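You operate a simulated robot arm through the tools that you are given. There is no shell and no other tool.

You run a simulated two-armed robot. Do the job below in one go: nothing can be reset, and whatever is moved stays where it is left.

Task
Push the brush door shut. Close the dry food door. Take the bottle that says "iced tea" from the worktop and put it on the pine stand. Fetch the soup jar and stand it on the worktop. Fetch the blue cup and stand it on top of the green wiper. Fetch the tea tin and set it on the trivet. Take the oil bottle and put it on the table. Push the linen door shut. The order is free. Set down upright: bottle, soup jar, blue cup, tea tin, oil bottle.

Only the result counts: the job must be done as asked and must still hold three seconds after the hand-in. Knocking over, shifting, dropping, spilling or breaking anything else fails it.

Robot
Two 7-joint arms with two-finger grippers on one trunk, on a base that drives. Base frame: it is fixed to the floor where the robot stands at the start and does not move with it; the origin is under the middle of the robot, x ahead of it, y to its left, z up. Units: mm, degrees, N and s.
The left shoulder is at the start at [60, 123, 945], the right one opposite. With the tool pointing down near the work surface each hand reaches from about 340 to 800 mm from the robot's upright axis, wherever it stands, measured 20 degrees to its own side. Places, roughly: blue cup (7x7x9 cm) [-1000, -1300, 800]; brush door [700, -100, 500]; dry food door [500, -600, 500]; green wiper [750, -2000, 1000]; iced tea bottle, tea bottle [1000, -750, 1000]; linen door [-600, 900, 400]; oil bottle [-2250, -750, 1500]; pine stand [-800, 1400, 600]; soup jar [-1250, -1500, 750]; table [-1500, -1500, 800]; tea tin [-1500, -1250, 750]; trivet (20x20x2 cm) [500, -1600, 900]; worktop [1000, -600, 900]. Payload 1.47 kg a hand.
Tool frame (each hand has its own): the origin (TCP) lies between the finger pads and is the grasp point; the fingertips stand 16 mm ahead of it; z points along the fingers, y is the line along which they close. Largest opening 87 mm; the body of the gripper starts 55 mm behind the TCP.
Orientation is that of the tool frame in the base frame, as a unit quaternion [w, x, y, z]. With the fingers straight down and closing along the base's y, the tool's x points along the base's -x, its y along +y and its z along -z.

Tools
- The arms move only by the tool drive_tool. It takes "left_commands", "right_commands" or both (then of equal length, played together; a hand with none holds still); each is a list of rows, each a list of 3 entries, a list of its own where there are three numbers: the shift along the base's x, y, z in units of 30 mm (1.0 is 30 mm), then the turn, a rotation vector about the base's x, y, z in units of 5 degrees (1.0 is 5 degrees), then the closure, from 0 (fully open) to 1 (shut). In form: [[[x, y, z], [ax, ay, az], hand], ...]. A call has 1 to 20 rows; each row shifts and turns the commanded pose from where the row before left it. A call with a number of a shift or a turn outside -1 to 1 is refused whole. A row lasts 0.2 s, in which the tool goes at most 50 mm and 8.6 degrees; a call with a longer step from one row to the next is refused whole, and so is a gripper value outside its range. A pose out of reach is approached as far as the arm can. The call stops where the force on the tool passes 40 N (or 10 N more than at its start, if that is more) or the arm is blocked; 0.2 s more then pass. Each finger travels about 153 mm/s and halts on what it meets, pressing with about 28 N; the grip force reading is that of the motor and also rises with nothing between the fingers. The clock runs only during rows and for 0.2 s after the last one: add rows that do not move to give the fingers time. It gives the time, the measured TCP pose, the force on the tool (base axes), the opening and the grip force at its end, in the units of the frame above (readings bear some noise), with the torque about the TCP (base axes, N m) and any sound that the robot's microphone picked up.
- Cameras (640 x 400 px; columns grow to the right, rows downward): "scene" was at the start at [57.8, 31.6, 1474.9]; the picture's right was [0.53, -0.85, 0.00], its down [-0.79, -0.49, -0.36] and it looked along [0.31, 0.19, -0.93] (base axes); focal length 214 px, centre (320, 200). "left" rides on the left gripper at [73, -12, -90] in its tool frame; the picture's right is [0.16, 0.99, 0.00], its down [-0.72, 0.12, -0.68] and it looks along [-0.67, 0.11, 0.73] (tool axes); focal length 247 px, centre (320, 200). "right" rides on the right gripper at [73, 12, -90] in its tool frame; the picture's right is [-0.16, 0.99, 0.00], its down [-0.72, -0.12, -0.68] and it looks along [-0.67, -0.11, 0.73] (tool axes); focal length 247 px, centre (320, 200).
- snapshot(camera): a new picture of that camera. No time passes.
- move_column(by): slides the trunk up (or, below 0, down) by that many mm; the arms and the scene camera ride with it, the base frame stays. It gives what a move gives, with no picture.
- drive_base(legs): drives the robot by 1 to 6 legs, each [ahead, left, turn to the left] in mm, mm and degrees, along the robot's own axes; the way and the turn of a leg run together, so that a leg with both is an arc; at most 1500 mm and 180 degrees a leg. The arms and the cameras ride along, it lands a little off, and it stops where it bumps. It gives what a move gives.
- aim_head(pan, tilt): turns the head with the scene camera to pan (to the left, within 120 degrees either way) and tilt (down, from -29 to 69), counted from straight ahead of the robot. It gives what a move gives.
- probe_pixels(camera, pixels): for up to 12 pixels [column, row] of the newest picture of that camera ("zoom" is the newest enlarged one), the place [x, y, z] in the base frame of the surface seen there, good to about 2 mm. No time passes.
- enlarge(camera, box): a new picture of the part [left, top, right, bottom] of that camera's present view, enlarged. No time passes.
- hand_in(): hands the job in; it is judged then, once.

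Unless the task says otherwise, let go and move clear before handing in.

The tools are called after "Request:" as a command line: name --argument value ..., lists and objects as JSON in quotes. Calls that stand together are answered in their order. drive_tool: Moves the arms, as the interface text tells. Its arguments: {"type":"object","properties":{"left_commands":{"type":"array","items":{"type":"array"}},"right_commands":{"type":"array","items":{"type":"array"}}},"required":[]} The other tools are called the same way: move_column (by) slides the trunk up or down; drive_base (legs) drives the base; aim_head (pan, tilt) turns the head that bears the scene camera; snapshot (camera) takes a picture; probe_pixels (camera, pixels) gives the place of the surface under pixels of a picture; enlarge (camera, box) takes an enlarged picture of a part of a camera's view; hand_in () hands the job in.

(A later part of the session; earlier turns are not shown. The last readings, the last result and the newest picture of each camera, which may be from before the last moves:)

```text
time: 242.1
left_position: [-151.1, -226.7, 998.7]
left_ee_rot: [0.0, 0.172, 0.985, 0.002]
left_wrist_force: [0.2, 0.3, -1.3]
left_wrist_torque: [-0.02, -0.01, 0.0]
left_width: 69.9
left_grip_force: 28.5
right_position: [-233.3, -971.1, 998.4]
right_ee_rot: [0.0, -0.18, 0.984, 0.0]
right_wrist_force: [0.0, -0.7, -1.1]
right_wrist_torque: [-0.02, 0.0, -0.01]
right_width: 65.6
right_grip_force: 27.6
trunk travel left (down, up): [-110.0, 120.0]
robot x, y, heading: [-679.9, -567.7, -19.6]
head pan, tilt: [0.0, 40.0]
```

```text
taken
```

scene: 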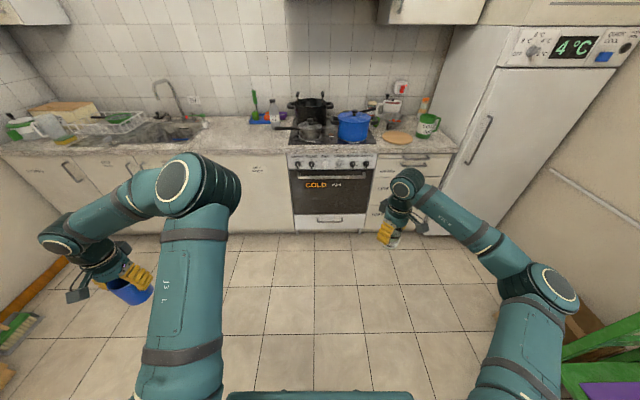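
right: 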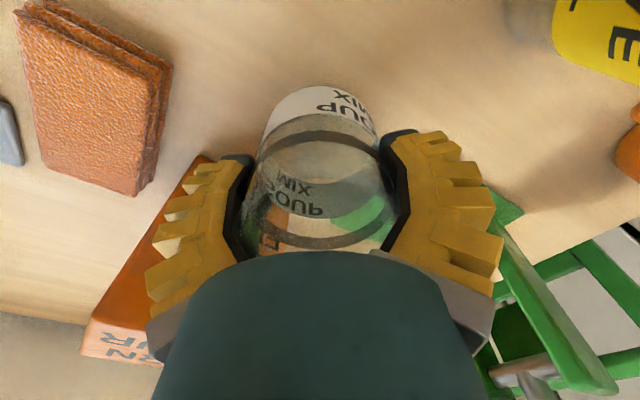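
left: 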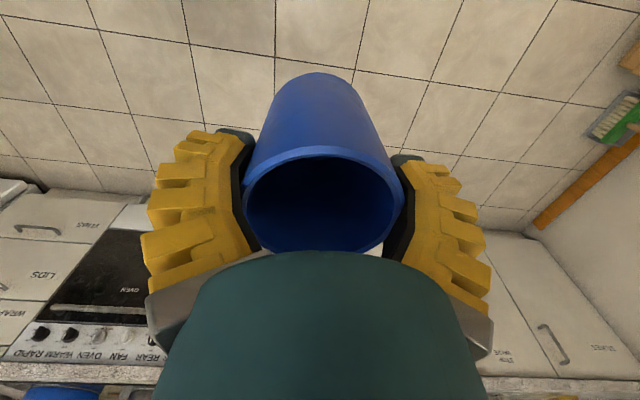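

Everything holds. I lift and pull in the left hand, then drive so the jar is over the free worktop area.

Request:
drive_tool --left_commands '[[[-0.7, 0.1, 0.85], [0, 0, 0], 1], [[-0.7, 0.1, 0.85], [0, 0, 0], 1], [[-0.7, 0.1, 0.85], [0, 0, 0], 1], [[-0.7, 0.1, 0.85], [0, 0, 0], 1]]'

Request:
drive_base --legs '[[800, 650, 0]]'

Request:
aim_head --pan -15 --tilt 45

Request:
snapshot --camera "scene"

```text
time: 243.1
left_position: [-234.6, -212.3, 1098.2]
left_ee_rot: [0.001, 0.172, 0.985, 0.003]
left_wrist_force: [-0.7, 0.2, 0.0]
left_wrist_torque: [-0.02, 0.02, 0.0]
left_width: 70.0
left_grip_force: 28.5
right_position: [-233.3, -971.5, 998.4]
right_ee_rot: [0.002, -0.18, 0.984, 0.001]
right_wrist_force: [0.8, 0.3, -2.2]
right_wrist_torque: [0.01, 0.0, 0.0]
right_width: 65.5
right_grip_force: 27.9
trunk travel left (down, up): [-110.0, 120.0]
robot x, y, heading: [-677.7, -570.2, -19.6]
head pan, tilt: [0.0, 40.0]
```

```text
time: 249.3
left_position: [740.9, 135.4, 1098.2]
left_ee_rot: [0.0, 0.177, 0.984, 0.003]
left_wrist_force: [0.4, 0.1, -0.2]
left_wrist_torque: [0.02, 0.02, 0.04]
left_width: 69.3
left_grip_force: 28.1
right_position: [734.3, -622.7, 997.4]
right_ee_rot: [0.0, -0.176, 0.984, 0.001]
right_wrist_force: [-0.1, 0.3, -1.3]
right_wrist_torque: [0.04, 0.02, 0.03]
right_width: 65.3
right_grip_force: 28.2
trunk travel left (down, up): [-110.0, 120.0]
robot x, y, heading: [288.6, -215.2, -20.1]
head pan, tilt: [0.0, 40.0]
```

```text
time: 250.1
left_position: [741.6, 136.1, 1097.7]
left_ee_rot: [0.001, 0.177, 0.984, 0.002]
left_wrist_force: [0.9, -0.9, -0.2]
left_wrist_torque: [0.0, 0.02, 0.0]
left_width: 69.2
left_grip_force: 27.8
right_position: [733.7, -623.7, 998.7]
right_ee_rot: [0.0, -0.176, 0.984, 0.0]
right_wrist_force: [1.1, 1.3, -2.1]
right_wrist_torque: [0.0, 0.01, -0.01]
right_width: 65.1
right_grip_force: 28.2
trunk travel left (down, up): [-110.0, 120.0]
robot x, y, heading: [293.2, -217.0, -20.3]
head pan, tilt: [-15.0, 45.0]
```

```text
taken
```

scene: 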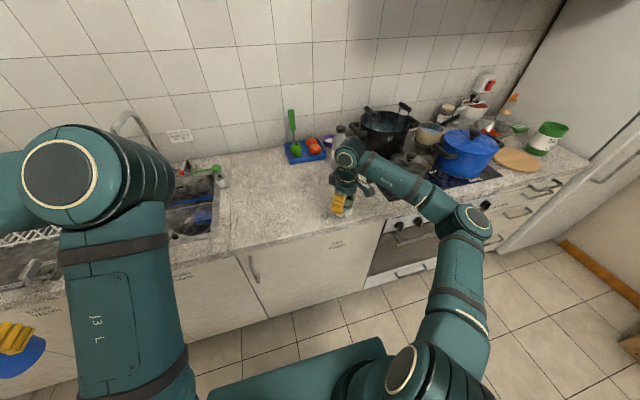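

The worktop is clear around (275,185). I probe it to choose the landing spot.

Request:
probe_pixels --camera "scene" --pixels '[[270, 190], [300, 185], [310, 200], [250, 200], [330, 215], [240, 240], [330, 225], [365, 185]]'

Request:
snapshot --camera "right"

```text
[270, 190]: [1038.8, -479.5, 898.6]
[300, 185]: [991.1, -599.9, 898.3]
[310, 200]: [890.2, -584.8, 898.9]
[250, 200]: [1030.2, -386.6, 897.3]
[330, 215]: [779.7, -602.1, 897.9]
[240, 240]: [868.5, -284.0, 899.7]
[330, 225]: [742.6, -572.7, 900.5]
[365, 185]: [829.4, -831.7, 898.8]
```

```text
taken
```

right: 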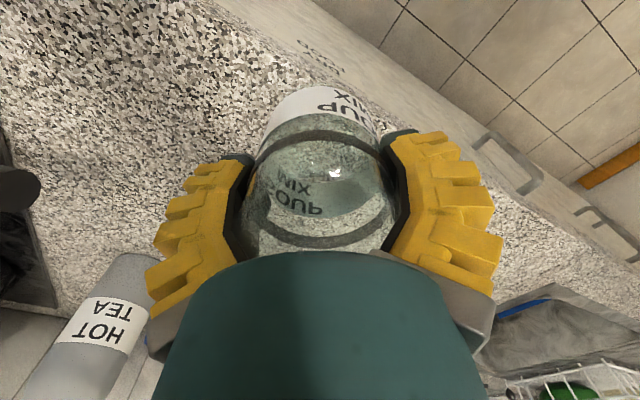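

I shift the base so the jar is over (850,-560), then lower.

Request:
drive_base --legs '[[87, 100, 0]]'

Request:
move_column --by -40

Request:
drive_tool --right_commands '[[[0, 0, -0.1], [0, 0, 0], 1], [[0, 0, 0], [0, 0, 0], 1]]'

```text
time: 251.6
left_position: [855.6, 197.3, 1097.2]
left_ee_rot: [0.0, 0.177, 0.984, 0.002]
left_wrist_force: [0.6, -0.9, -0.3]
left_wrist_torque: [-0.02, -0.01, 0.01]
left_width: 69.1
left_grip_force: 28.2
right_position: [849.0, -561.4, 999.1]
right_ee_rot: [0.0, -0.176, 0.984, 0.0]
right_wrist_force: [0.5, 0.0, -1.4]
right_wrist_torque: [-0.01, 0.02, 0.01]
right_width: 64.9
right_grip_force: 27.5
trunk travel left (down, up): [-110.0, 120.0]
robot x, y, heading: [405.7, -154.1, -20.1]
head pan, tilt: [-15.0, 45.0]
```

```text
time: 252.4
left_position: [855.5, 197.1, 1057.1]
left_ee_rot: [0.001, 0.177, 0.984, 0.002]
left_wrist_force: [0.2, 0.8, -1.0]
left_wrist_torque: [0.06, -0.03, 0.0]
left_width: 69.0
left_grip_force: 27.9
right_position: [846.5, -561.0, 957.2]
right_ee_rot: [0.001, -0.176, 0.984, 0.0]
right_wrist_force: [0.4, -0.2, -1.2]
right_wrist_torque: [-0.01, 0.01, 0.03]
right_width: 65.1
right_grip_force: 27.9
trunk travel left (down, up): [-70.0, 160.0]
robot x, y, heading: [405.3, -157.0, -20.4]
head pan, tilt: [-15.0, 45.0]
```

```text
time: 253.0
left_position: [854.8, 197.8, 1057.8]
left_ee_rot: [0.0, 0.177, 0.984, 0.002]
left_wrist_force: [0.4, 0.1, -0.5]
left_wrist_torque: [0.02, -0.01, 0.0]
left_width: 69.1
left_grip_force: 28.4
right_position: [846.8, -560.1, 955.0]
right_ee_rot: [0.001, -0.177, 0.984, 0.0]
right_wrist_force: [-0.5, -0.6, -2.2]
right_wrist_torque: [-0.01, -0.02, -0.03]
right_width: 64.9
right_grip_force: 28.1
trunk travel left (down, up): [-70.0, 160.0]
robot x, y, heading: [403.3, -154.3, -19.8]
head pan, tilt: [-15.0, 45.0]
```

Request:
drive_tool --right_commands '[[[0, 0, -0.08], [0, 0, 0], 1], [[0, 0, 0], [0, 0, 0], 1]]'

Request:
drive_tool --right_commands '[[[0, 0, -0.06], [0, 0, 0], 1], [[0, 0, 0], [0, 0, 0], 1]]'

```text
time: 253.6
left_position: [854.5, 197.7, 1058.9]
left_ee_rot: [0.0, 0.178, 0.984, 0.003]
left_wrist_force: [0.0, -0.6, -0.2]
left_wrist_torque: [0.02, 0.01, 0.0]
left_width: 68.9
left_grip_force: 28.1
right_position: [847.7, -561.2, 953.3]
right_ee_rot: [0.0, -0.175, 0.984, 0.0]
right_wrist_force: [0.6, -1.5, 5.6]
right_wrist_torque: [-0.23, -0.06, 0.0]
right_width: 65.1
right_grip_force: 28.4
trunk travel left (down, up): [-70.0, 160.0]
robot x, y, heading: [405.1, -152.1, -19.9]
head pan, tilt: [-15.0, 45.0]
```

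```text
time: 254.2
left_position: [855.5, 197.9, 1057.2]
left_ee_rot: [0.001, 0.178, 0.984, 0.001]
left_wrist_force: [-0.7, -1.2, -1.0]
left_wrist_torque: [0.02, -0.01, -0.01]
left_width: 69.1
left_grip_force: 27.9
right_position: [847.1, -560.8, 952.4]
right_ee_rot: [0.002, -0.176, 0.984, -0.001]
right_wrist_force: [3.0, -4.4, 24.2]
right_wrist_torque: [-0.19, 0.2, 0.09]
right_width: 64.8
right_grip_force: 28.2
trunk travel left (down, up): [-70.0, 160.0]
robot x, y, heading: [403.7, -154.0, -20.1]
head pan, tilt: [-15.0, 45.0]
```

The jar rests on the worktop (24 N). I ease off, open and rise straight up.

Request:
drive_tool --right_commands '[[[0, 0, 0.06], [0, 0, 0], 1], [[0, 0, 0], [0, 0, 0], 0.5], [[0, 0, 0], [0, 0, 0], 0], [[0, 0, 0], [0, 0, 0], 0], [[0, 0, 0.5], [0, 0, 0], 0], [[0, 0, 0.9], [0, 0, 0], 0], [[0, 0, 0.9], [0, 0, 0], 0], [[0, 0, 0.9], [0, 0, 0], 0], [[0, 0, 0.9], [0, 0, 0], 0]]'

Request:
snapshot --camera "right"

Request:
snapshot --camera "scene"

Request:
snapshot --camera "left"

```text
time: 256.2
left_position: [855.7, 197.6, 1058.1]
left_ee_rot: [0.0, 0.177, 0.984, 0.002]
left_wrist_force: [1.0, -1.2, -0.1]
left_wrist_torque: [0.01, 0.0, -0.01]
left_width: 68.8
left_grip_force: 28.0
right_position: [825.3, -561.9, 1069.8]
right_ee_rot: [0.001, -0.175, 0.985, 0.0]
right_wrist_force: [0.8, -0.6, 0.0]
right_wrist_torque: [0.01, 0.02, 0.02]
right_width: 86.8
right_grip_force: 0.1
right hand out of reach, approached as far as the arm can: row 7, 8, 9
trunk travel left (down, up): [-70.0, 160.0]
robot x, y, heading: [404.3, -154.4, -20.3]
head pan, tilt: [-15.0, 45.0]
```

```text
taken
```

right: 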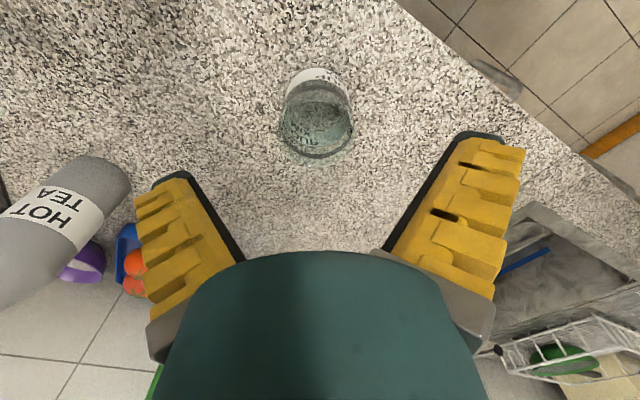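

```text
taken
```

scene: 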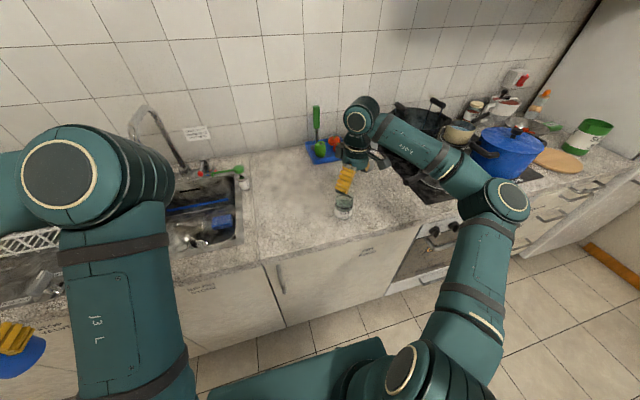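

```text
taken
```

left: 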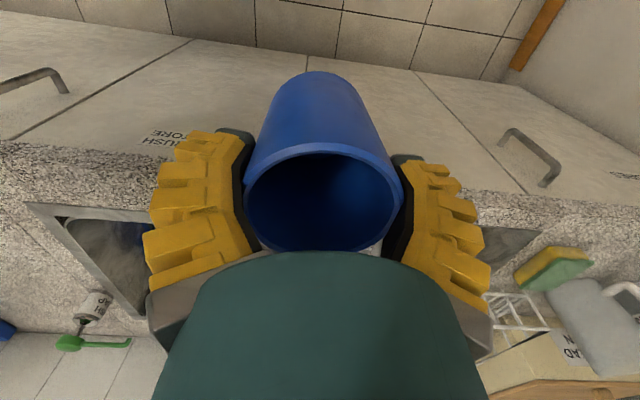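

The soup jar stands on the worktop. The cup's grip width has drifted (73→69 mm), so I probe the cup's rim and base heights to check for slip.

Request:
probe_pixels --camera "left" --pixels '[[325, 153], [260, 180], [390, 180], [310, 76], [320, 85], [290, 120], [360, 120], [325, 140]]'

```text
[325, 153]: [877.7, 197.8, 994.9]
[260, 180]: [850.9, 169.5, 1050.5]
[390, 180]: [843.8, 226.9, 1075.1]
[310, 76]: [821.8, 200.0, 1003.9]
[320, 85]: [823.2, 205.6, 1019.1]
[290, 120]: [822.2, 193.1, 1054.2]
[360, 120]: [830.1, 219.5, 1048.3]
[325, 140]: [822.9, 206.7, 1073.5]
```

Request:
enlarge --camera "left" --box '[230, 60, 420, 180]'

Request:
probe_pixels --camera "zoom" --pixels '[[320, 44], [320, 50], [280, 60], [320, 300], [320, 290], [320, 310], [200, 330], [450, 330], [320, 200], [250, 120], [400, 120]]'

```text
3.33 times, centred on (325, 120) of left
```

zoom: 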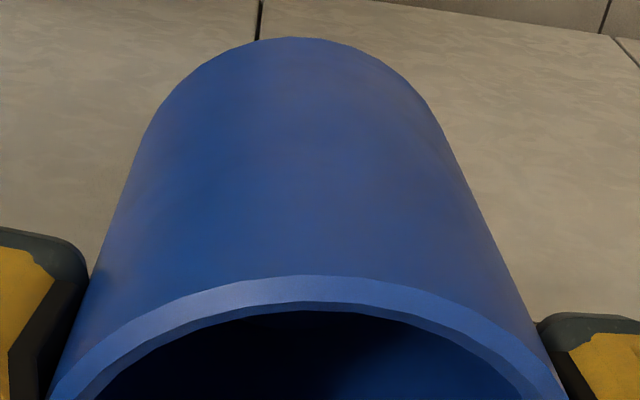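

```text
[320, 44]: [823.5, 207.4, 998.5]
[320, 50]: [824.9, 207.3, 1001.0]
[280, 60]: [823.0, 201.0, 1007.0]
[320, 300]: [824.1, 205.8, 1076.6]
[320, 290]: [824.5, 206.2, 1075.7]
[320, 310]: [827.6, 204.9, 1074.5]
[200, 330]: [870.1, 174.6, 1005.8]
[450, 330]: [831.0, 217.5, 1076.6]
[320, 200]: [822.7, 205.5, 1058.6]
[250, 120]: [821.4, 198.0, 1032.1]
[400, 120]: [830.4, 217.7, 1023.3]
```

The cup has crept about 8 mm in the grip; I should place it soon. I retract the right hand, back off a little and strafe right along the counter to the fridge end.

Request:
drive_tool --right_commands '[[[-0.87, 0.32, 0], [0, 0, 0], 0], [[-0.87, 0.32, 0], [0, 0, 0], 0], [[-0.87, 0.32, 0], [0, 0, 0], 0], [[-0.87, 0.32, 0], [0, 0, 0], 0], [[-0.87, 0.32, 0], [0, 0, 0], 0], [[-0.87, 0.32, 0], [0, 0, 0], 0], [[-0.87, 0.32, 0], [0, 0, 0], 0], [[-0.87, 0.32, 0], [0, 0, 0], 0]]'

Request:
drive_base --legs '[[-130, 0, 0], [0, -750, 0], [0, -750, 0]]'

Request:
aim_head --pan 10 --tilt 40

Request:
snapshot --camera "scene"

```text
time: 258.0
left_position: [855.1, 197.5, 1057.3]
left_ee_rot: [0.0, 0.177, 0.984, 0.002]
left_wrist_force: [-0.6, 0.5, -1.4]
left_wrist_torque: [0.02, -0.02, -0.01]
left_width: 68.7
left_grip_force: 28.4
right_position: [615.3, -484.1, 1067.5]
right_ee_rot: [0.001, -0.176, 0.984, 0.0]
right_wrist_force: [0.3, 0.3, 0.1]
right_wrist_torque: [-0.01, 0.0, 0.01]
right_width: 87.1
right_grip_force: 0.1
trunk travel left (down, up): [-70.0, 160.0]
robot x, y, heading: [403.3, -150.6, -20.2]
head pan, tilt: [-15.0, 45.0]
```

```text
time: 272.5
left_position: [217.3, -1155.0, 1058.5]
left_ee_rot: [0.001, 0.173, 0.985, 0.003]
left_wrist_force: [-0.4, 0.3, -1.0]
left_wrist_torque: [-0.03, -0.01, -0.04]
left_width: 67.6
left_grip_force: 28.4
right_position: [-16.2, -1840.0, 1067.1]
right_ee_rot: [0.0, -0.18, 0.984, 0.0]
right_wrist_force: [0.6, 0.6, 0.3]
right_wrist_torque: [-0.03, -0.01, -0.01]
right_width: 87.0
right_grip_force: 0.2
trunk travel left (down, up): [-70.0, 160.0]
robot x, y, heading: [-226.2, -1510.0, -19.6]
head pan, tilt: [-15.0, 45.0]
```

```text
time: 273.4
left_position: [218.8, -1154.5, 1058.6]
left_ee_rot: [0.001, 0.174, 0.985, 0.002]
left_wrist_force: [-0.1, 0.3, -0.2]
left_wrist_torque: [-0.02, 0.01, -0.02]
left_width: 67.8
left_grip_force: 27.6
right_position: [-16.3, -1839.5, 1067.6]
right_ee_rot: [-0.001, -0.178, 0.984, 0.0]
right_wrist_force: [-0.6, 0.9, 0.0]
right_wrist_torque: [0.01, -0.01, 0.0]
right_width: 87.1
right_grip_force: 0.2
trunk travel left (down, up): [-70.0, 160.0]
robot x, y, heading: [-231.3, -1507.4, -19.8]
head pan, tilt: [10.0, 40.0]
```

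```text
taken
```

scene: 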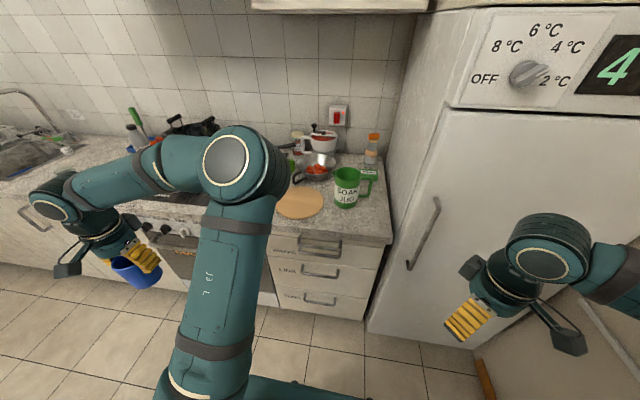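

I'm in front of the drawers; I check the cup and zoom in on the wiper near (368,172).

Request:
snapshot --camera "left"

Request:
enlarge --camera "scene" --box '[270, 120, 420, 240]'

Request:
probe_pixels --camera "zoom" --pixels '[[430, 215], [440, 205], [405, 220], [455, 215], [470, 215], [330, 250], [330, 330], [150, 280], [240, 290], [220, 180], [450, 130], [480, 330]]'

```text
taken
```

left: 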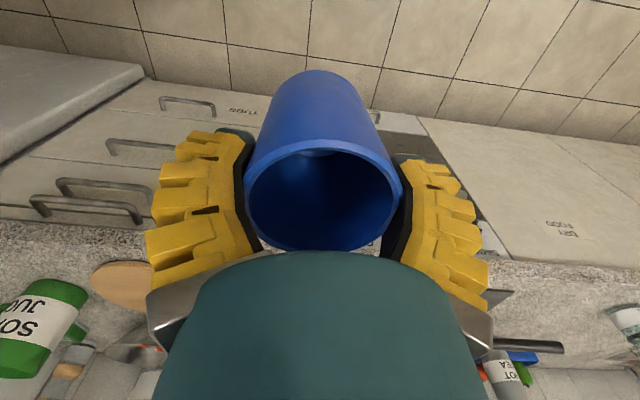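

```text
3.33 times, centred on (345, 180) of scene
```

zoom: 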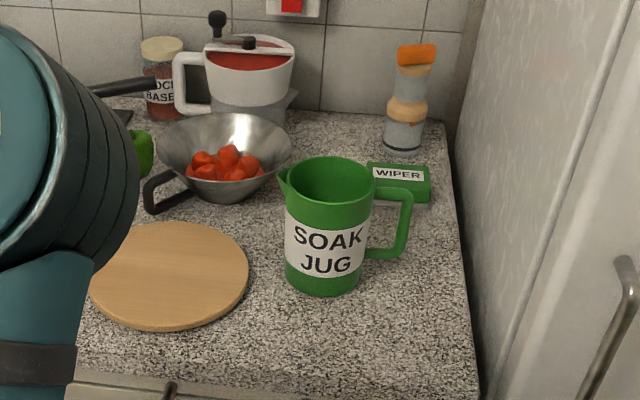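

```text
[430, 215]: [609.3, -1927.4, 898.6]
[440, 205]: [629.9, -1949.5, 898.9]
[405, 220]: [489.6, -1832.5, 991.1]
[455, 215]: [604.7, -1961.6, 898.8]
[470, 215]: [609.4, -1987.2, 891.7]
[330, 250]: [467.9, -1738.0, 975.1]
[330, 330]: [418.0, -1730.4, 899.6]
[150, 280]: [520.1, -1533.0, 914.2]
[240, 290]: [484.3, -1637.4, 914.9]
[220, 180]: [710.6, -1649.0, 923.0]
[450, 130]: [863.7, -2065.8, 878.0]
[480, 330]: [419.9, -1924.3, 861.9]
```

Request:
probe_pixels --camera "zoom" --pixels '[[398, 176], [375, 168], [422, 172], [380, 163], [420, 165], [425, 182], [415, 190], [378, 182], [428, 196], [405, 70], [400, 140], [330, 165]]'

Request:
enlarge --camera "scene" --box '[345, 150, 395, 190]'

```text
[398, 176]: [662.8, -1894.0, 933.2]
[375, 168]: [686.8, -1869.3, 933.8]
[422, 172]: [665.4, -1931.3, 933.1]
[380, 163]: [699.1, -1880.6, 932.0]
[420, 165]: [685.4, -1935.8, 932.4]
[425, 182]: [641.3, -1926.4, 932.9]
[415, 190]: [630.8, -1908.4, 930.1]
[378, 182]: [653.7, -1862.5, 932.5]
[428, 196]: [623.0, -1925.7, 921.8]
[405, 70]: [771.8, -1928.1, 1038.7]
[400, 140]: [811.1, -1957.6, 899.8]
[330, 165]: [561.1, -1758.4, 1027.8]
```

```text
10.00 times, centred on (370, 170) of scene
```

zoom: 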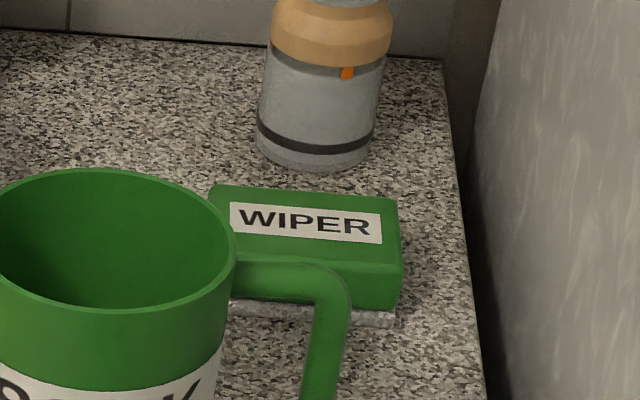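

Wiper top is z 933, centred about (664,-1897). I check where the fridge front is, since the robot must stand partly before it.

Request:
probe_pixels --camera "scene" --pixels '[[400, 320], [470, 150], [550, 200], [440, 200], [420, 250], [600, 80], [480, 380], [380, 300]]'

Request:
aim_head --pan -30 --tilt 55

Request:
snapshot --camera "scene"

```text
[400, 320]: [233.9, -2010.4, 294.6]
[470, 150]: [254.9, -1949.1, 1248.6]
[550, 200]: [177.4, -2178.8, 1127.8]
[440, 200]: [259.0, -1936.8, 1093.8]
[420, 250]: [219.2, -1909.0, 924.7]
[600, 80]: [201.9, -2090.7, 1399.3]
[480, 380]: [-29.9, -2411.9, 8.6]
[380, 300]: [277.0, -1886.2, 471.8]
```

```text
time: 274.4
left_position: [218.2, -1155.2, 1057.4]
left_ee_rot: [0.0, 0.173, 0.985, 0.003]
left_wrist_force: [0.1, 0.4, -0.6]
left_wrist_torque: [0.0, -0.01, -0.01]
left_width: 67.5
left_grip_force: 27.7
right_position: [-17.1, -1838.4, 1067.7]
right_ee_rot: [0.001, -0.179, 0.984, -0.001]
right_wrist_force: [0.5, -0.2, 0.0]
right_wrist_torque: [0.0, 0.0, 0.02]
right_width: 87.1
right_grip_force: 0.0
trunk travel left (down, up): [-70.0, 160.0]
robot x, y, heading: [-229.1, -1512.6, -19.8]
head pan, tilt: [-30.0, 55.0]
```

```text
taken
```

scene: 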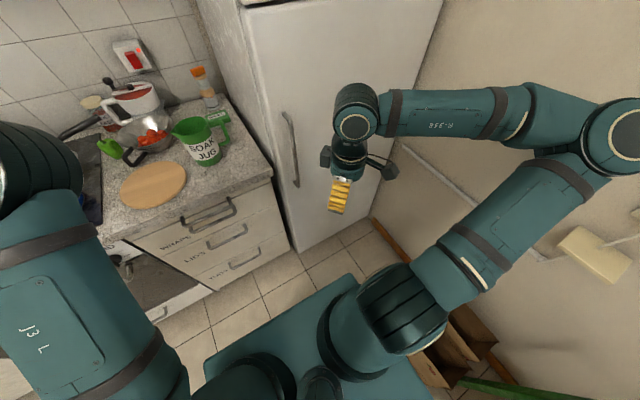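

The fridge front is at a≈-870 in counter coordinates. I'll approach with the robot turned right instead, keeping clear; first raise the trunk and swing the right hand outward.

Request:
move_column --by 155

Request:
drive_tool --right_commands '[[[-0.9, -0.5, 0], [0, 0, 0], 0], [[-0.9, -0.5, 0], [0, 0, 0], 0], [[-0.9, -0.5, 0], [0, 0, 0], 0], [[-0.9, -0.5, 0], [0, 0, 0], 0], [[-0.9, -0.5, 0], [0, 0, 0], 0], [[-0.9, -0.5, 0], [0, 0, 0], 0]]'

Request:
drive_base --legs '[[270, 0, 0], [0, 0, -24]]'

Request:
aim_head --pan 5 --tilt 45

Request:
snapshot --camera "scene"

```text
time: 276.2
left_position: [218.7, -1156.3, 1212.3]
left_ee_rot: [0.0, 0.173, 0.985, 0.003]
left_wrist_force: [-0.5, -0.4, -0.1]
left_wrist_torque: [0.01, 0.0, 0.01]
left_width: 67.6
left_grip_force: 28.4
right_position: [-16.3, -1839.8, 1223.7]
right_ee_rot: [0.001, -0.179, 0.984, 0.0]
right_wrist_force: [0.4, -0.6, 0.0]
right_wrist_torque: [-0.04, 0.0, 0.01]
right_width: 87.0
right_grip_force: 0.1
trunk travel left (down, up): [-225.0, 5.0]
robot x, y, heading: [-228.8, -1512.0, -19.5]
head pan, tilt: [-30.0, 55.0]
```

```text
time: 277.6
left_position: [217.6, -1154.5, 1212.6]
left_ee_rot: [0.001, 0.174, 0.985, 0.002]
left_wrist_force: [0.5, -0.3, -0.2]
left_wrist_torque: [-0.01, -0.02, -0.02]
left_width: 67.6
left_grip_force: 28.2
right_position: [-155.9, -1894.7, 1219.1]
right_ee_rot: [0.0, -0.178, 0.984, 0.0]
right_wrist_force: [-0.3, 0.7, -0.2]
right_wrist_torque: [-0.01, -0.01, -0.02]
right_width: 87.3
right_grip_force: 0.0
right hand out of reach, approached as far as the arm can: row 5, 6
trunk travel left (down, up): [-225.0, 5.0]
robot x, y, heading: [-223.7, -1509.2, -19.7]
head pan, tilt: [-30.0, 55.0]
```

```text
time: 280.4
left_position: [523.9, -1317.2, 1213.2]
left_ee_rot: [0.0, 0.252, 0.968, 0.002]
left_wrist_force: [-0.4, 0.7, 0.4]
left_wrist_torque: [-0.04, -0.02, 0.02]
left_width: 67.4
left_grip_force: 28.2
right_position: [38.4, -1988.4, 1218.9]
right_ee_rot: [0.0, -0.1, 0.995, 0.0]
right_wrist_force: [-0.5, 0.1, 0.2]
right_wrist_torque: [-0.04, 0.01, 0.02]
right_width: 86.8
right_grip_force: 0.1
trunk travel left (down, up): [-225.0, 5.0]
robot x, y, heading: [32.2, -1595.4, -28.5]
head pan, tilt: [-30.0, 55.0]
stopped in leg 2: the robot was blocked; the commanded pose is now the measured one
```

```text
time: 281.4
left_position: [525.4, -1318.6, 1211.8]
left_ee_rot: [-0.001, 0.251, 0.968, 0.002]
left_wrist_force: [-0.2, 0.2, 0.0]
left_wrist_torque: [0.01, 0.02, 0.0]
left_width: 67.2
left_grip_force: 28.4
right_position: [39.4, -1989.9, 1218.4]
right_ee_rot: [0.0, -0.1, 0.995, 0.0]
right_wrist_force: [-0.3, 0.6, 0.1]
right_wrist_torque: [0.02, 0.06, 0.0]
right_width: 87.0
right_grip_force: 0.1
trunk travel left (down, up): [-225.0, 5.0]
robot x, y, heading: [28.1, -1594.8, -28.8]
head pan, tilt: [5.0, 45.0]
```

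```text
taken
```

scene: 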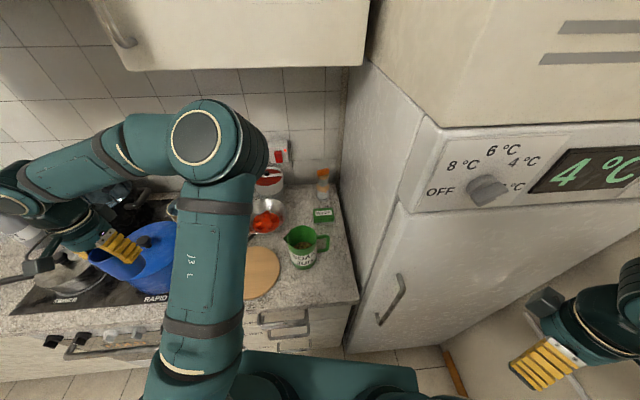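

The turn was blocked after 9°. I look at both arms to find the obstacle.

Request:
aim_head --pan -60 --tilt 40

Request:
snapshot --camera "scene"

Request:
aim_head --pan 50 --tilt 35

Request:
snapshot --camera "scene"

Request:
snapshot --camera "left"

```text
time: 282.7
left_position: [525.2, -1318.8, 1212.5]
left_ee_rot: [0.0, 0.252, 0.968, 0.002]
left_wrist_force: [0.9, -0.1, -0.6]
left_wrist_torque: [0.0, 0.01, -0.01]
left_width: 67.2
left_grip_force: 28.1
right_position: [38.9, -1989.6, 1218.1]
right_ee_rot: [0.0, -0.1, 0.995, 0.001]
right_wrist_force: [-0.2, -0.1, -0.1]
right_wrist_torque: [0.0, 0.0, -0.01]
right_width: 87.0
right_grip_force: 0.1
trunk travel left (down, up): [-225.0, 5.0]
robot x, y, heading: [25.7, -1600.6, -28.8]
head pan, tilt: [-60.0, 40.0]
```

```text
taken
```

scene: 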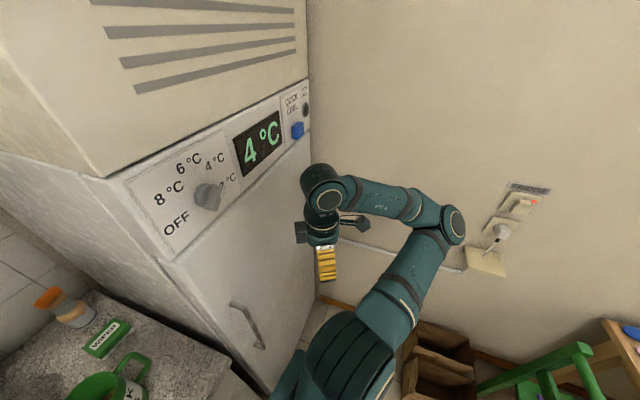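

```text
time: 284.6
left_position: [524.6, -1318.7, 1211.9]
left_ee_rot: [-0.001, 0.251, 0.968, 0.003]
left_wrist_force: [-0.6, 0.0, -0.5]
left_wrist_torque: [0.03, -0.02, 0.0]
left_width: 67.2
left_grip_force: 27.8
right_position: [39.4, -1989.6, 1218.5]
right_ee_rot: [0.0, -0.1, 0.995, 0.0]
right_wrist_force: [-0.9, 0.2, -0.3]
right_wrist_torque: [0.01, -0.02, 0.02]
right_width: 87.0
right_grip_force: 0.1
trunk travel left (down, up): [-225.0, 5.0]
robot x, y, heading: [27.7, -1596.0, -28.6]
head pan, tilt: [50.0, 35.0]
```

```text
taken
```

scene: 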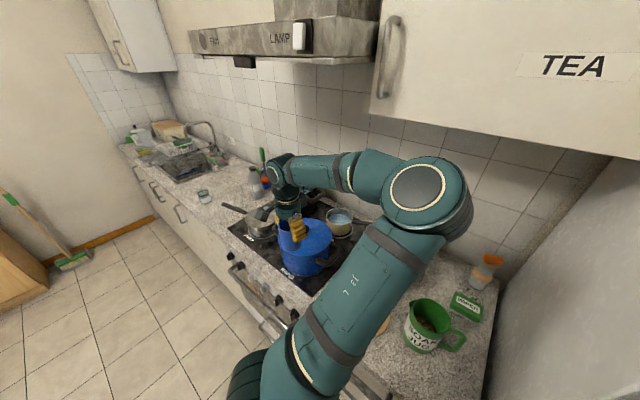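

```text
taken
```

left: 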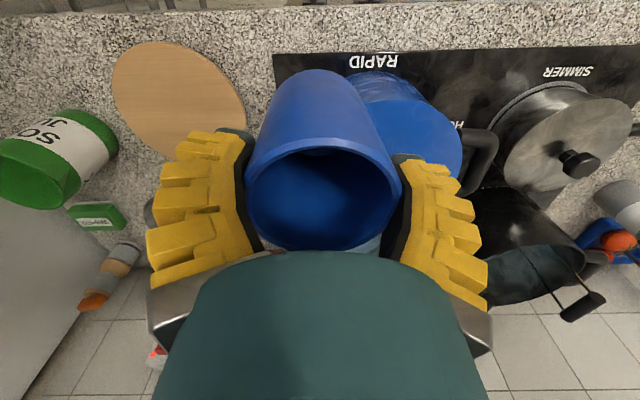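

Request:
probe_pixels --camera "scene" --pixels '[[420, 165], [425, 190], [470, 200], [390, 80], [480, 120], [620, 155], [460, 225], [560, 140]]'

Request:
aim_head --pan -60 --tilt 40

Request:
snapshot --camera "scene"

Request:
probe_pixels --camera "scene" --pixels '[[455, 225], [463, 220], [475, 200], [485, 260], [500, 230], [435, 260], [345, 180], [320, 200], [460, 320]]'

```text
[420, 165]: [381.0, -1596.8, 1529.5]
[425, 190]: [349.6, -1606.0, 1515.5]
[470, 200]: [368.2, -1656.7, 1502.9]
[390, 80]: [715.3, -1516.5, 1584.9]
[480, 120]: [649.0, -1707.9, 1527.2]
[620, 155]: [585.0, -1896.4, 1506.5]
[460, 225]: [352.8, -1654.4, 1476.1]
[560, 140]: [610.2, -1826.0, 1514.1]
```

```text
time: 286.5
left_position: [524.4, -1319.7, 1213.8]
left_ee_rot: [0.0, 0.251, 0.968, 0.002]
left_wrist_force: [-0.4, -0.2, 0.3]
left_wrist_torque: [0.0, -0.04, -0.02]
left_width: 67.1
left_grip_force: 27.5
right_position: [39.8, -1990.1, 1218.5]
right_ee_rot: [0.0, -0.1, 0.995, -0.001]
right_wrist_force: [0.3, -0.2, 0.5]
right_wrist_torque: [0.02, -0.01, 0.02]
right_width: 87.0
right_grip_force: 0.1
trunk travel left (down, up): [-225.0, 5.0]
robot x, y, heading: [24.2, -1596.2, -28.9]
head pan, tilt: [-60.0, 40.0]
```

```text
taken
```

scene: 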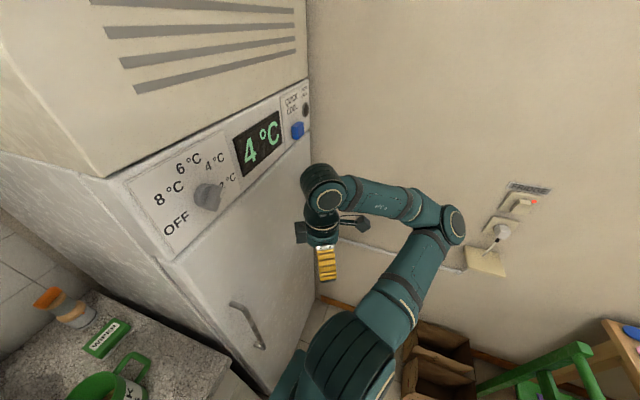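

```text
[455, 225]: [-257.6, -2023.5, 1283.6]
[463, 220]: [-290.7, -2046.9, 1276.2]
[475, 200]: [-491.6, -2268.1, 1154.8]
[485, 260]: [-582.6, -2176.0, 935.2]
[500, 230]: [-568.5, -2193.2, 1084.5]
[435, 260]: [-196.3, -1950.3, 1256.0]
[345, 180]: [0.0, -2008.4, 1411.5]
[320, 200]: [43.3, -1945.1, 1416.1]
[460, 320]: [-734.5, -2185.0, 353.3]
```

No clear obstacle near the arms; likely the base corner met the counter. From here the wiper is at (702 ahead, 43 left), so I try reaching with the left arm at height, in two stages.

Request:
drive_tool --left_commands '[[[0.2, -0.96, 0], [0, 0, 0], 1], [[0.2, -0.96, 0], [0, 0, 0], 1], [[0.2, -0.96, 0], [0, 0, 0], 1], [[0.2, -0.96, 0], [0, 0, 0], 1], [[0.2, -0.96, 0], [0, 0, 0], 1], [[0.2, -0.96, 0], [0, 0, 0], 1], [[0.2, -0.96, 0], [0, 0, 0], 1], [[0.2, -0.96, 0], [0, 0, 0], 1], [[0.2, -0.96, 0], [0, 0, 0], 1], [[0.2, -0.96, 0], [0, 0, 0], 1]]'

Request:
aim_head --pan 5 --tilt 45

Request:
snapshot --camera "scene"

Request:
snapshot --camera "left"

```text
time: 288.7
left_position: [583.8, -1608.6, 1212.9]
left_ee_rot: [0.0, 0.251, 0.968, 0.002]
left_wrist_force: [0.0, -0.5, -0.4]
left_wrist_torque: [0.03, 0.0, -0.01]
left_width: 66.7
left_grip_force: 27.7
right_position: [40.5, -1990.7, 1218.4]
right_ee_rot: [0.001, -0.1, 0.995, 0.0]
right_wrist_force: [0.3, -0.3, -0.6]
right_wrist_torque: [-0.01, 0.0, -0.02]
right_width: 87.1
right_grip_force: 0.1
trunk travel left (down, up): [-225.0, 5.0]
robot x, y, heading: [27.0, -1596.3, -28.7]
head pan, tilt: [-60.0, 40.0]
```

```text
time: 290.1
left_position: [582.9, -1609.3, 1213.5]
left_ee_rot: [0.0, 0.251, 0.968, 0.003]
left_wrist_force: [0.6, 0.9, 0.0]
left_wrist_torque: [-0.03, 0.01, 0.01]
left_width: 66.7
left_grip_force: 27.8
right_position: [40.7, -1989.9, 1217.4]
right_ee_rot: [0.0, -0.1, 0.995, 0.0]
right_wrist_force: [-0.7, 0.3, 0.6]
right_wrist_torque: [0.01, -0.01, -0.01]
right_width: 86.8
right_grip_force: 0.1
trunk travel left (down, up): [-225.0, 5.0]
robot x, y, heading: [22.4, -1596.9, -29.2]
head pan, tilt: [5.0, 45.0]
```

```text
taken
```

scene: 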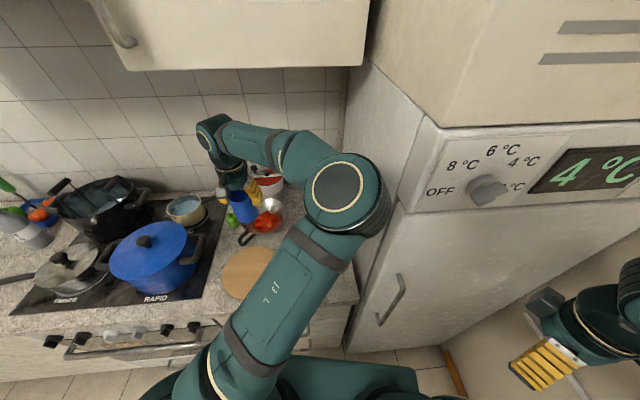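

```text
taken
```

left: 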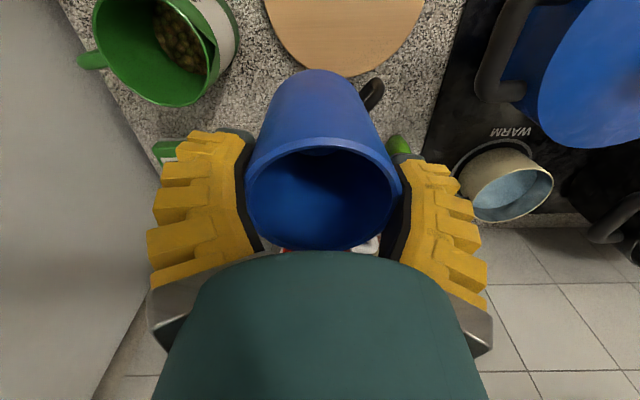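

Request:
probe_pixels --camera "scene" --pixels '[[340, 185], [388, 205], [360, 225], [425, 130], [400, 210], [370, 100], [345, 62]]'

```text
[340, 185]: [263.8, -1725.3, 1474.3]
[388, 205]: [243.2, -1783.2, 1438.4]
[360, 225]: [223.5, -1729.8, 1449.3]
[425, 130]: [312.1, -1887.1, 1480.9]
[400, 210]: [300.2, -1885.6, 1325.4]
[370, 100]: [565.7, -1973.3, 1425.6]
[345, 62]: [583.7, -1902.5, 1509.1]
```

The elbow would run into the fridge corner if I continue. I yaw the held cup +90° here to coax the elbow over to the left side.

Request:
drive_tool --left_commands '[[[0, 0, 0], [0, 0, 1], 1], [[0, 0, 0], [0, 0, 1], 1], [[0, 0, 0], [0, 0, 1], 1], [[0, 0, 0], [0, 0, 1], 1], [[0, 0, 0], [0, 0, 1], 1], [[0, 0, 0], [0, 0, 1], 1], [[0, 0, 0], [0, 0, 1], 1], [[0, 0, 0], [0, 0, 1], 1], [[0, 0, 0], [0, 0, 1], 1], [[0, 0, 0], [0, 0, 1], 1], [[0, 0, 0], [0, 0, 1], 1], [[0, 0, 0], [0, 0, 1], 1]]'

Request:
snapshot --camera "scene"

```text
time: 292.6
left_position: [587.1, -1607.2, 1212.4]
left_ee_rot: [-0.002, -0.267, 0.964, 0.003]
left_wrist_force: [0.4, 0.0, -0.1]
left_wrist_torque: [0.02, 0.0, 0.01]
left_width: 66.7
left_grip_force: 27.7
right_position: [40.9, -1990.9, 1218.4]
right_ee_rot: [0.0, -0.1, 0.995, 0.0]
right_wrist_force: [-0.3, -0.2, 1.1]
right_wrist_torque: [-0.02, 0.01, 0.03]
right_width: 86.9
right_grip_force: 0.1
trunk travel left (down, up): [-225.0, 5.0]
robot x, y, heading: [24.3, -1599.1, -28.8]
head pan, tilt: [5.0, 45.0]
```

```text
taken
```

scene: 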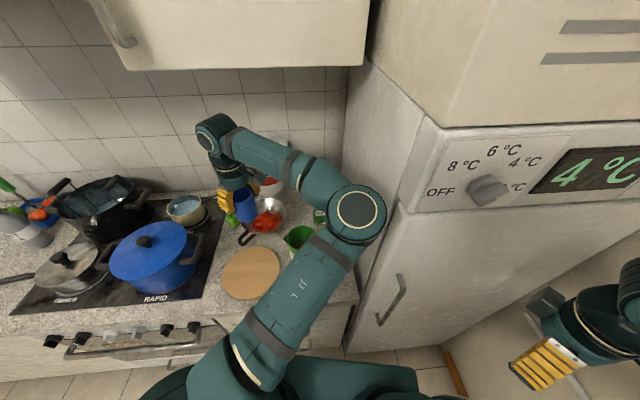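

The elbow moved the other way, so I yaw in the opposite direction instead (-100°).

Request:
drive_tool --left_commands '[[[0, 0, 0], [0, 0, -1], 1], [[0, 0, 0], [0, 0, -1], 1], [[0, 0, 0], [0, 0, -1], 1], [[0, 0, 0], [0, 0, -1], 1], [[0, 0, 0], [0, 0, -1], 1], [[0, 0, 0], [0, 0, -1], 1], [[0, 0, 0], [0, 0, -1], 1], [[0, 0, 0], [0, 0, -1], 1], [[0, 0, 0], [0, 0, -1], 1], [[0, 0, 0], [0, 0, -1], 1], [[0, 0, 0], [0, 0, -1], 1], [[0, 0, 0], [0, 0, -1], 1], [[0, 0, 0], [0, 0, -1], 1], [[0, 0, 0], [0, 0, -1], 1], [[0, 0, 0], [0, 0, -1], 1], [[0, 0, 0], [0, 0, -1], 1], [[0, 0, 0], [0, 0, -1], 1], [[0, 0, 0], [0, 0, -1], 1], [[0, 0, 0], [0, 0, -1], 1], [[0, 0, 0], [0, 0, -1], 1]]'

Request:
snapshot --camera "scene"

```text
time: 296.9
left_position: [586.0, -1607.5, 1213.0]
left_ee_rot: [0.001, 0.569, 0.823, 0.003]
left_wrist_force: [0.0, 0.8, -1.7]
left_wrist_torque: [0.03, 0.0, -0.03]
left_width: 66.4
left_grip_force: 28.2
right_position: [41.1, -1989.7, 1219.1]
right_ee_rot: [0.0, -0.1, 0.995, 0.0]
right_wrist_force: [0.1, -0.4, -0.2]
right_wrist_torque: [-0.01, 0.01, -0.01]
right_width: 87.0
right_grip_force: 0.0
trunk travel left (down, up): [-225.0, 5.0]
robot x, y, heading: [22.8, -1598.2, -28.9]
head pan, tilt: [5.0, 45.0]
```

```text
taken
```

scene: 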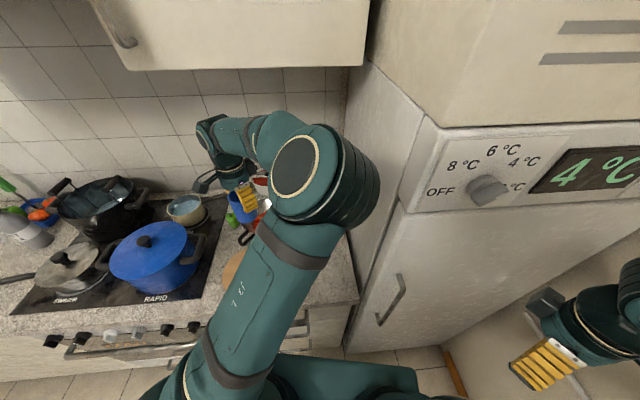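

The elbow is rising and coming left. I continue the yaw another -60°.

Request:
drive_tool --left_commands '[[[0, 0, 0], [0, 0, -1], 1], [[0, 0, 0], [0, 0, -1], 1], [[0, 0, 0], [0, 0, -1], 1], [[0, 0, 0], [0, 0, -1], 1], [[0, 0, 0], [0, 0, -1], 1], [[0, 0, 0], [0, 0, -1], 1], [[0, 0, 0], [0, 0, -1], 1], [[0, 0, 0], [0, 0, -1], 1], [[0, 0, 0], [0, 0, -1], 1], [[0, 0, 0], [0, 0, -1], 1], [[0, 0, 0], [0, 0, -1], 1], [[0, 0, 0], [0, 0, -1], 1]]'

Request:
snapshot --camera "scene"

Request:
probe_pixels --camera "scene" --pixels '[[300, 150], [300, 180], [280, 120], [350, 180]]'

```text
time: 299.4
left_position: [584.3, -1606.6, 1211.6]
left_ee_rot: [0.001, 0.903, 0.429, 0.002]
left_wrist_force: [-0.1, -0.5, -0.9]
left_wrist_torque: [0.0, 0.03, 0.01]
left_width: 66.3
left_grip_force: 28.6
right_position: [40.2, -1989.2, 1219.2]
right_ee_rot: [0.0, -0.101, 0.995, 0.0]
right_wrist_force: [0.4, 0.0, 0.5]
right_wrist_torque: [0.02, 0.01, -0.03]
right_width: 87.0
right_grip_force: 0.1
trunk travel left (down, up): [-225.0, 5.0]
robot x, y, heading: [29.2, -1596.0, -28.9]
head pan, tilt: [5.0, 45.0]
```

```text
taken
```

scene: 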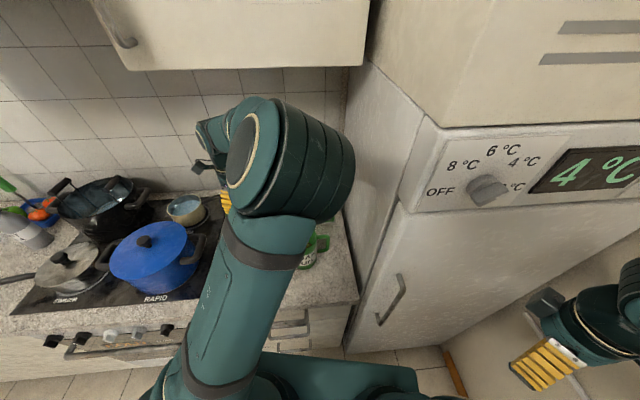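

```text
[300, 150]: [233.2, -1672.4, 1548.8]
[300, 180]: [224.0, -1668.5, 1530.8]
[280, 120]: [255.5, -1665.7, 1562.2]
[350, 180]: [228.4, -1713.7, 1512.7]
```

The elbow is now upright. I continue a bit more so that it tips to the left.

Request:
drive_tool --left_commands '[[[0, 0, 0], [0, 0, -1], 1], [[0, 0, 0], [0, 0, -1], 1], [[0, 0, 0], [0, 0, -1], 1], [[0, 0, 0], [0, 0, -1], 1], [[0, 0, 0], [0, 0, -1], 1], [[0, 0, 0], [0, 0, -1], 1], [[0, 0, 0], [0, 0, -1], 1], [[0, 0, 0], [0, 0, -1], 1], [[0, 0, 0], [0, 0, -1], 1], [[0, 0, 0], [0, 0, -1], 1]]'

Request:
snapshot --camera "scene"

Request:
probe_pixels --camera "scene" --pixels '[[280, 120], [250, 130], [300, 150], [320, 150], [240, 180], [270, 200]]'

```text
time: 301.6
left_position: [584.1, -1608.0, 1212.7]
left_ee_rot: [0.003, 1.0, 0.007, 0.001]
left_wrist_force: [-0.3, 0.0, -0.4]
left_wrist_torque: [0.0, -0.01, 0.02]
left_width: 66.4
left_grip_force: 27.7
right_position: [39.5, -1989.7, 1218.7]
right_ee_rot: [0.0, -0.101, 0.995, 0.0]
right_wrist_force: [0.9, 0.2, 0.0]
right_wrist_torque: [0.0, -0.02, -0.02]
right_width: 87.0
right_grip_force: 0.2
trunk travel left (down, up): [-225.0, 5.0]
robot x, y, heading: [27.2, -1597.4, -28.9]
head pan, tilt: [5.0, 45.0]
```

```text
taken
```

scene: 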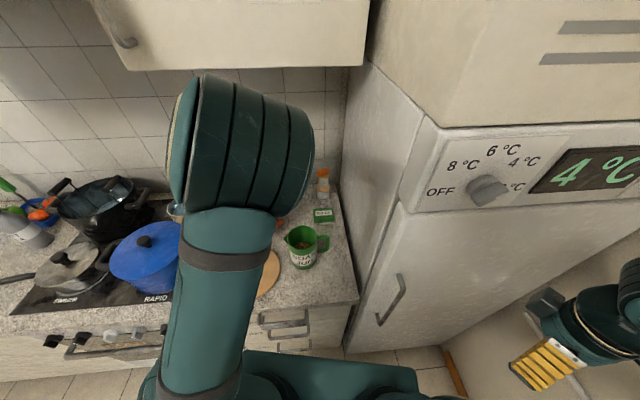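

```text
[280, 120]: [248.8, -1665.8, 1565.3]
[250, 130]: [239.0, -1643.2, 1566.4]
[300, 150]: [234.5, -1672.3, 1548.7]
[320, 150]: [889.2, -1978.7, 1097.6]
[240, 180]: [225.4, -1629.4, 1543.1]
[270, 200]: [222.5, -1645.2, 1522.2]
```

Request:
drive_tool --left_commands '[[[0, 0, 0], [0, 0, -1], 1], [[0, 0, 0], [0, 0, -1], 1], [[0, 0, 0], [0, 0, -1], 1], [[0, 0, 0], [0, 0, -1], 1], [[0, 0, 0], [0, 0, -1], 1], [[0, 0, 0], [0, 0, -1], 1]]'

Request:
snapshot --camera "scene"

Request:
snapshot --camera "left"

```text
time: 303.1
left_position: [584.4, -1608.1, 1213.6]
left_ee_rot: [0.003, 0.968, -0.252, 0.0]
left_wrist_force: [0.2, -0.7, -0.8]
left_wrist_torque: [0.02, 0.0, 0.0]
left_width: 66.0
left_grip_force: 27.4
right_position: [38.9, -1989.4, 1218.3]
right_ee_rot: [0.0, -0.1, 0.995, 0.0]
right_wrist_force: [0.2, 0.2, 0.6]
right_wrist_torque: [-0.04, -0.02, -0.02]
right_width: 87.2
right_grip_force: 0.1
trunk travel left (down, up): [-225.0, 5.0]
robot x, y, heading: [25.8, -1595.2, -28.9]
head pan, tilt: [5.0, 45.0]
```

```text
taken
```

scene: 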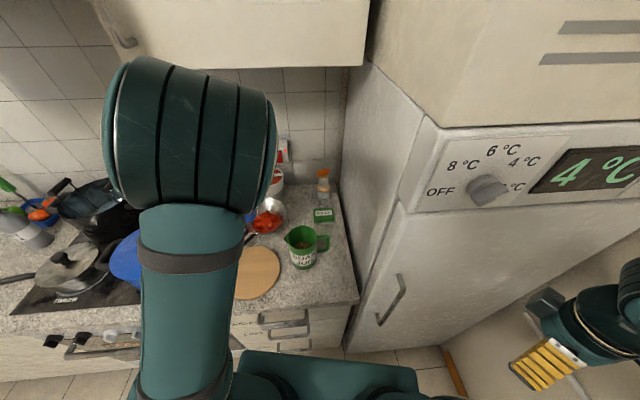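

```text
taken
```

left: 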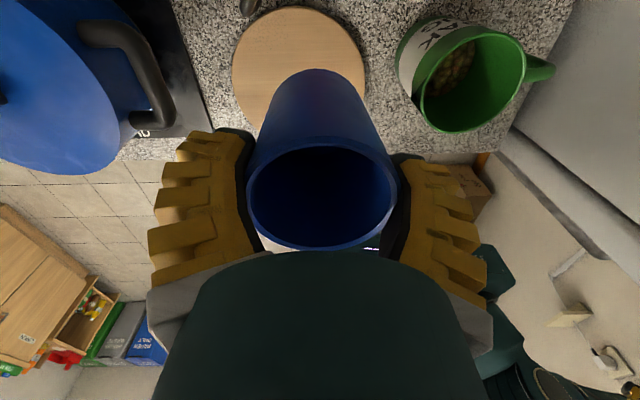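

The elbow is now on the left. I move the cup toward the wiper while turning the tool +50° so its camera stays away from the pepper mill.

Request:
drive_tool --left_commands '[[[0.267, -0.963, -0.14], [0, 0, 1], 1], [[0.267, -0.963, -0.14], [0, 0, 1], 1], [[0.267, -0.963, -0.14], [0, 0, 1], 1], [[0.267, -0.963, -0.14], [0, 0, 1], 1], [[0.267, -0.963, -0.14], [0, 0, 1], 1], [[0.267, -0.963, -0.14], [0, 0, 1], 1]]'

Request:
snapshot --camera "scene"

Request:
snapshot --camera "left"

```text
time: 304.4
left_position: [633.2, -1780.6, 1185.8]
left_ee_rot: [0.003, 1.0, 0.009, 0.0]
left_wrist_force: [0.1, 0.5, 0.6]
left_wrist_torque: [0.03, 0.04, 0.03]
left_width: 66.4
left_grip_force: 28.0
right_position: [40.7, -1990.9, 1218.0]
right_ee_rot: [0.001, -0.1, 0.995, 0.0]
right_wrist_force: [-0.5, -0.4, -0.1]
right_wrist_torque: [0.02, 0.01, -0.03]
right_width: 86.9
right_grip_force: 0.0
trunk travel left (down, up): [-225.0, 5.0]
robot x, y, heading: [25.9, -1598.4, -28.8]
head pan, tilt: [5.0, 45.0]
```

```text
taken
```

scene: 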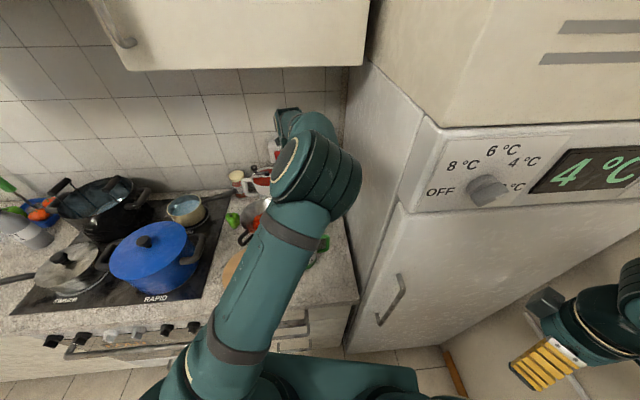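

```text
taken
```

left: 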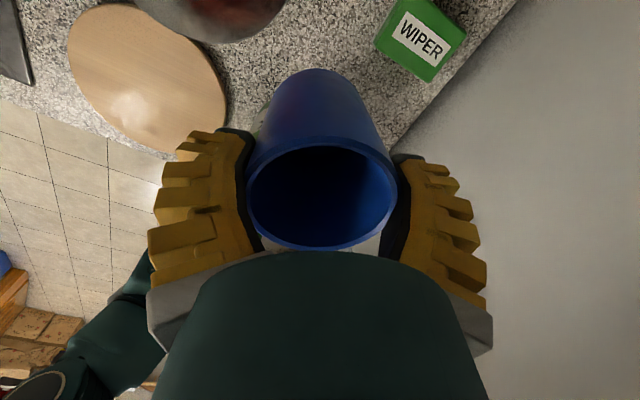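

The wiper is in view at (420,40). I check elbow–fridge clearance and then go the remaining distance.

Request:
probe_pixels --camera "scene" --pixels '[[320, 160], [360, 180], [350, 210], [290, 110], [290, 125]]'

Request:
probe_pixels --camera "left" --pixels '[[420, 40], [402, 5], [465, 28], [378, 42], [432, 80], [440, 55]]'

```text
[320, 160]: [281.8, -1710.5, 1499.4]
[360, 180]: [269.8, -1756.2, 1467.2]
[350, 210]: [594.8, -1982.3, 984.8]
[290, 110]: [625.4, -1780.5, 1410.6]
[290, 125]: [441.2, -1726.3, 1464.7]
```

```text
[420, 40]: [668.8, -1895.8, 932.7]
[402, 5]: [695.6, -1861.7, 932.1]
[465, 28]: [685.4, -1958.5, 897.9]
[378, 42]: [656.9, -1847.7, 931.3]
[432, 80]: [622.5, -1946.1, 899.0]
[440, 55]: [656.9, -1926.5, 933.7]
```

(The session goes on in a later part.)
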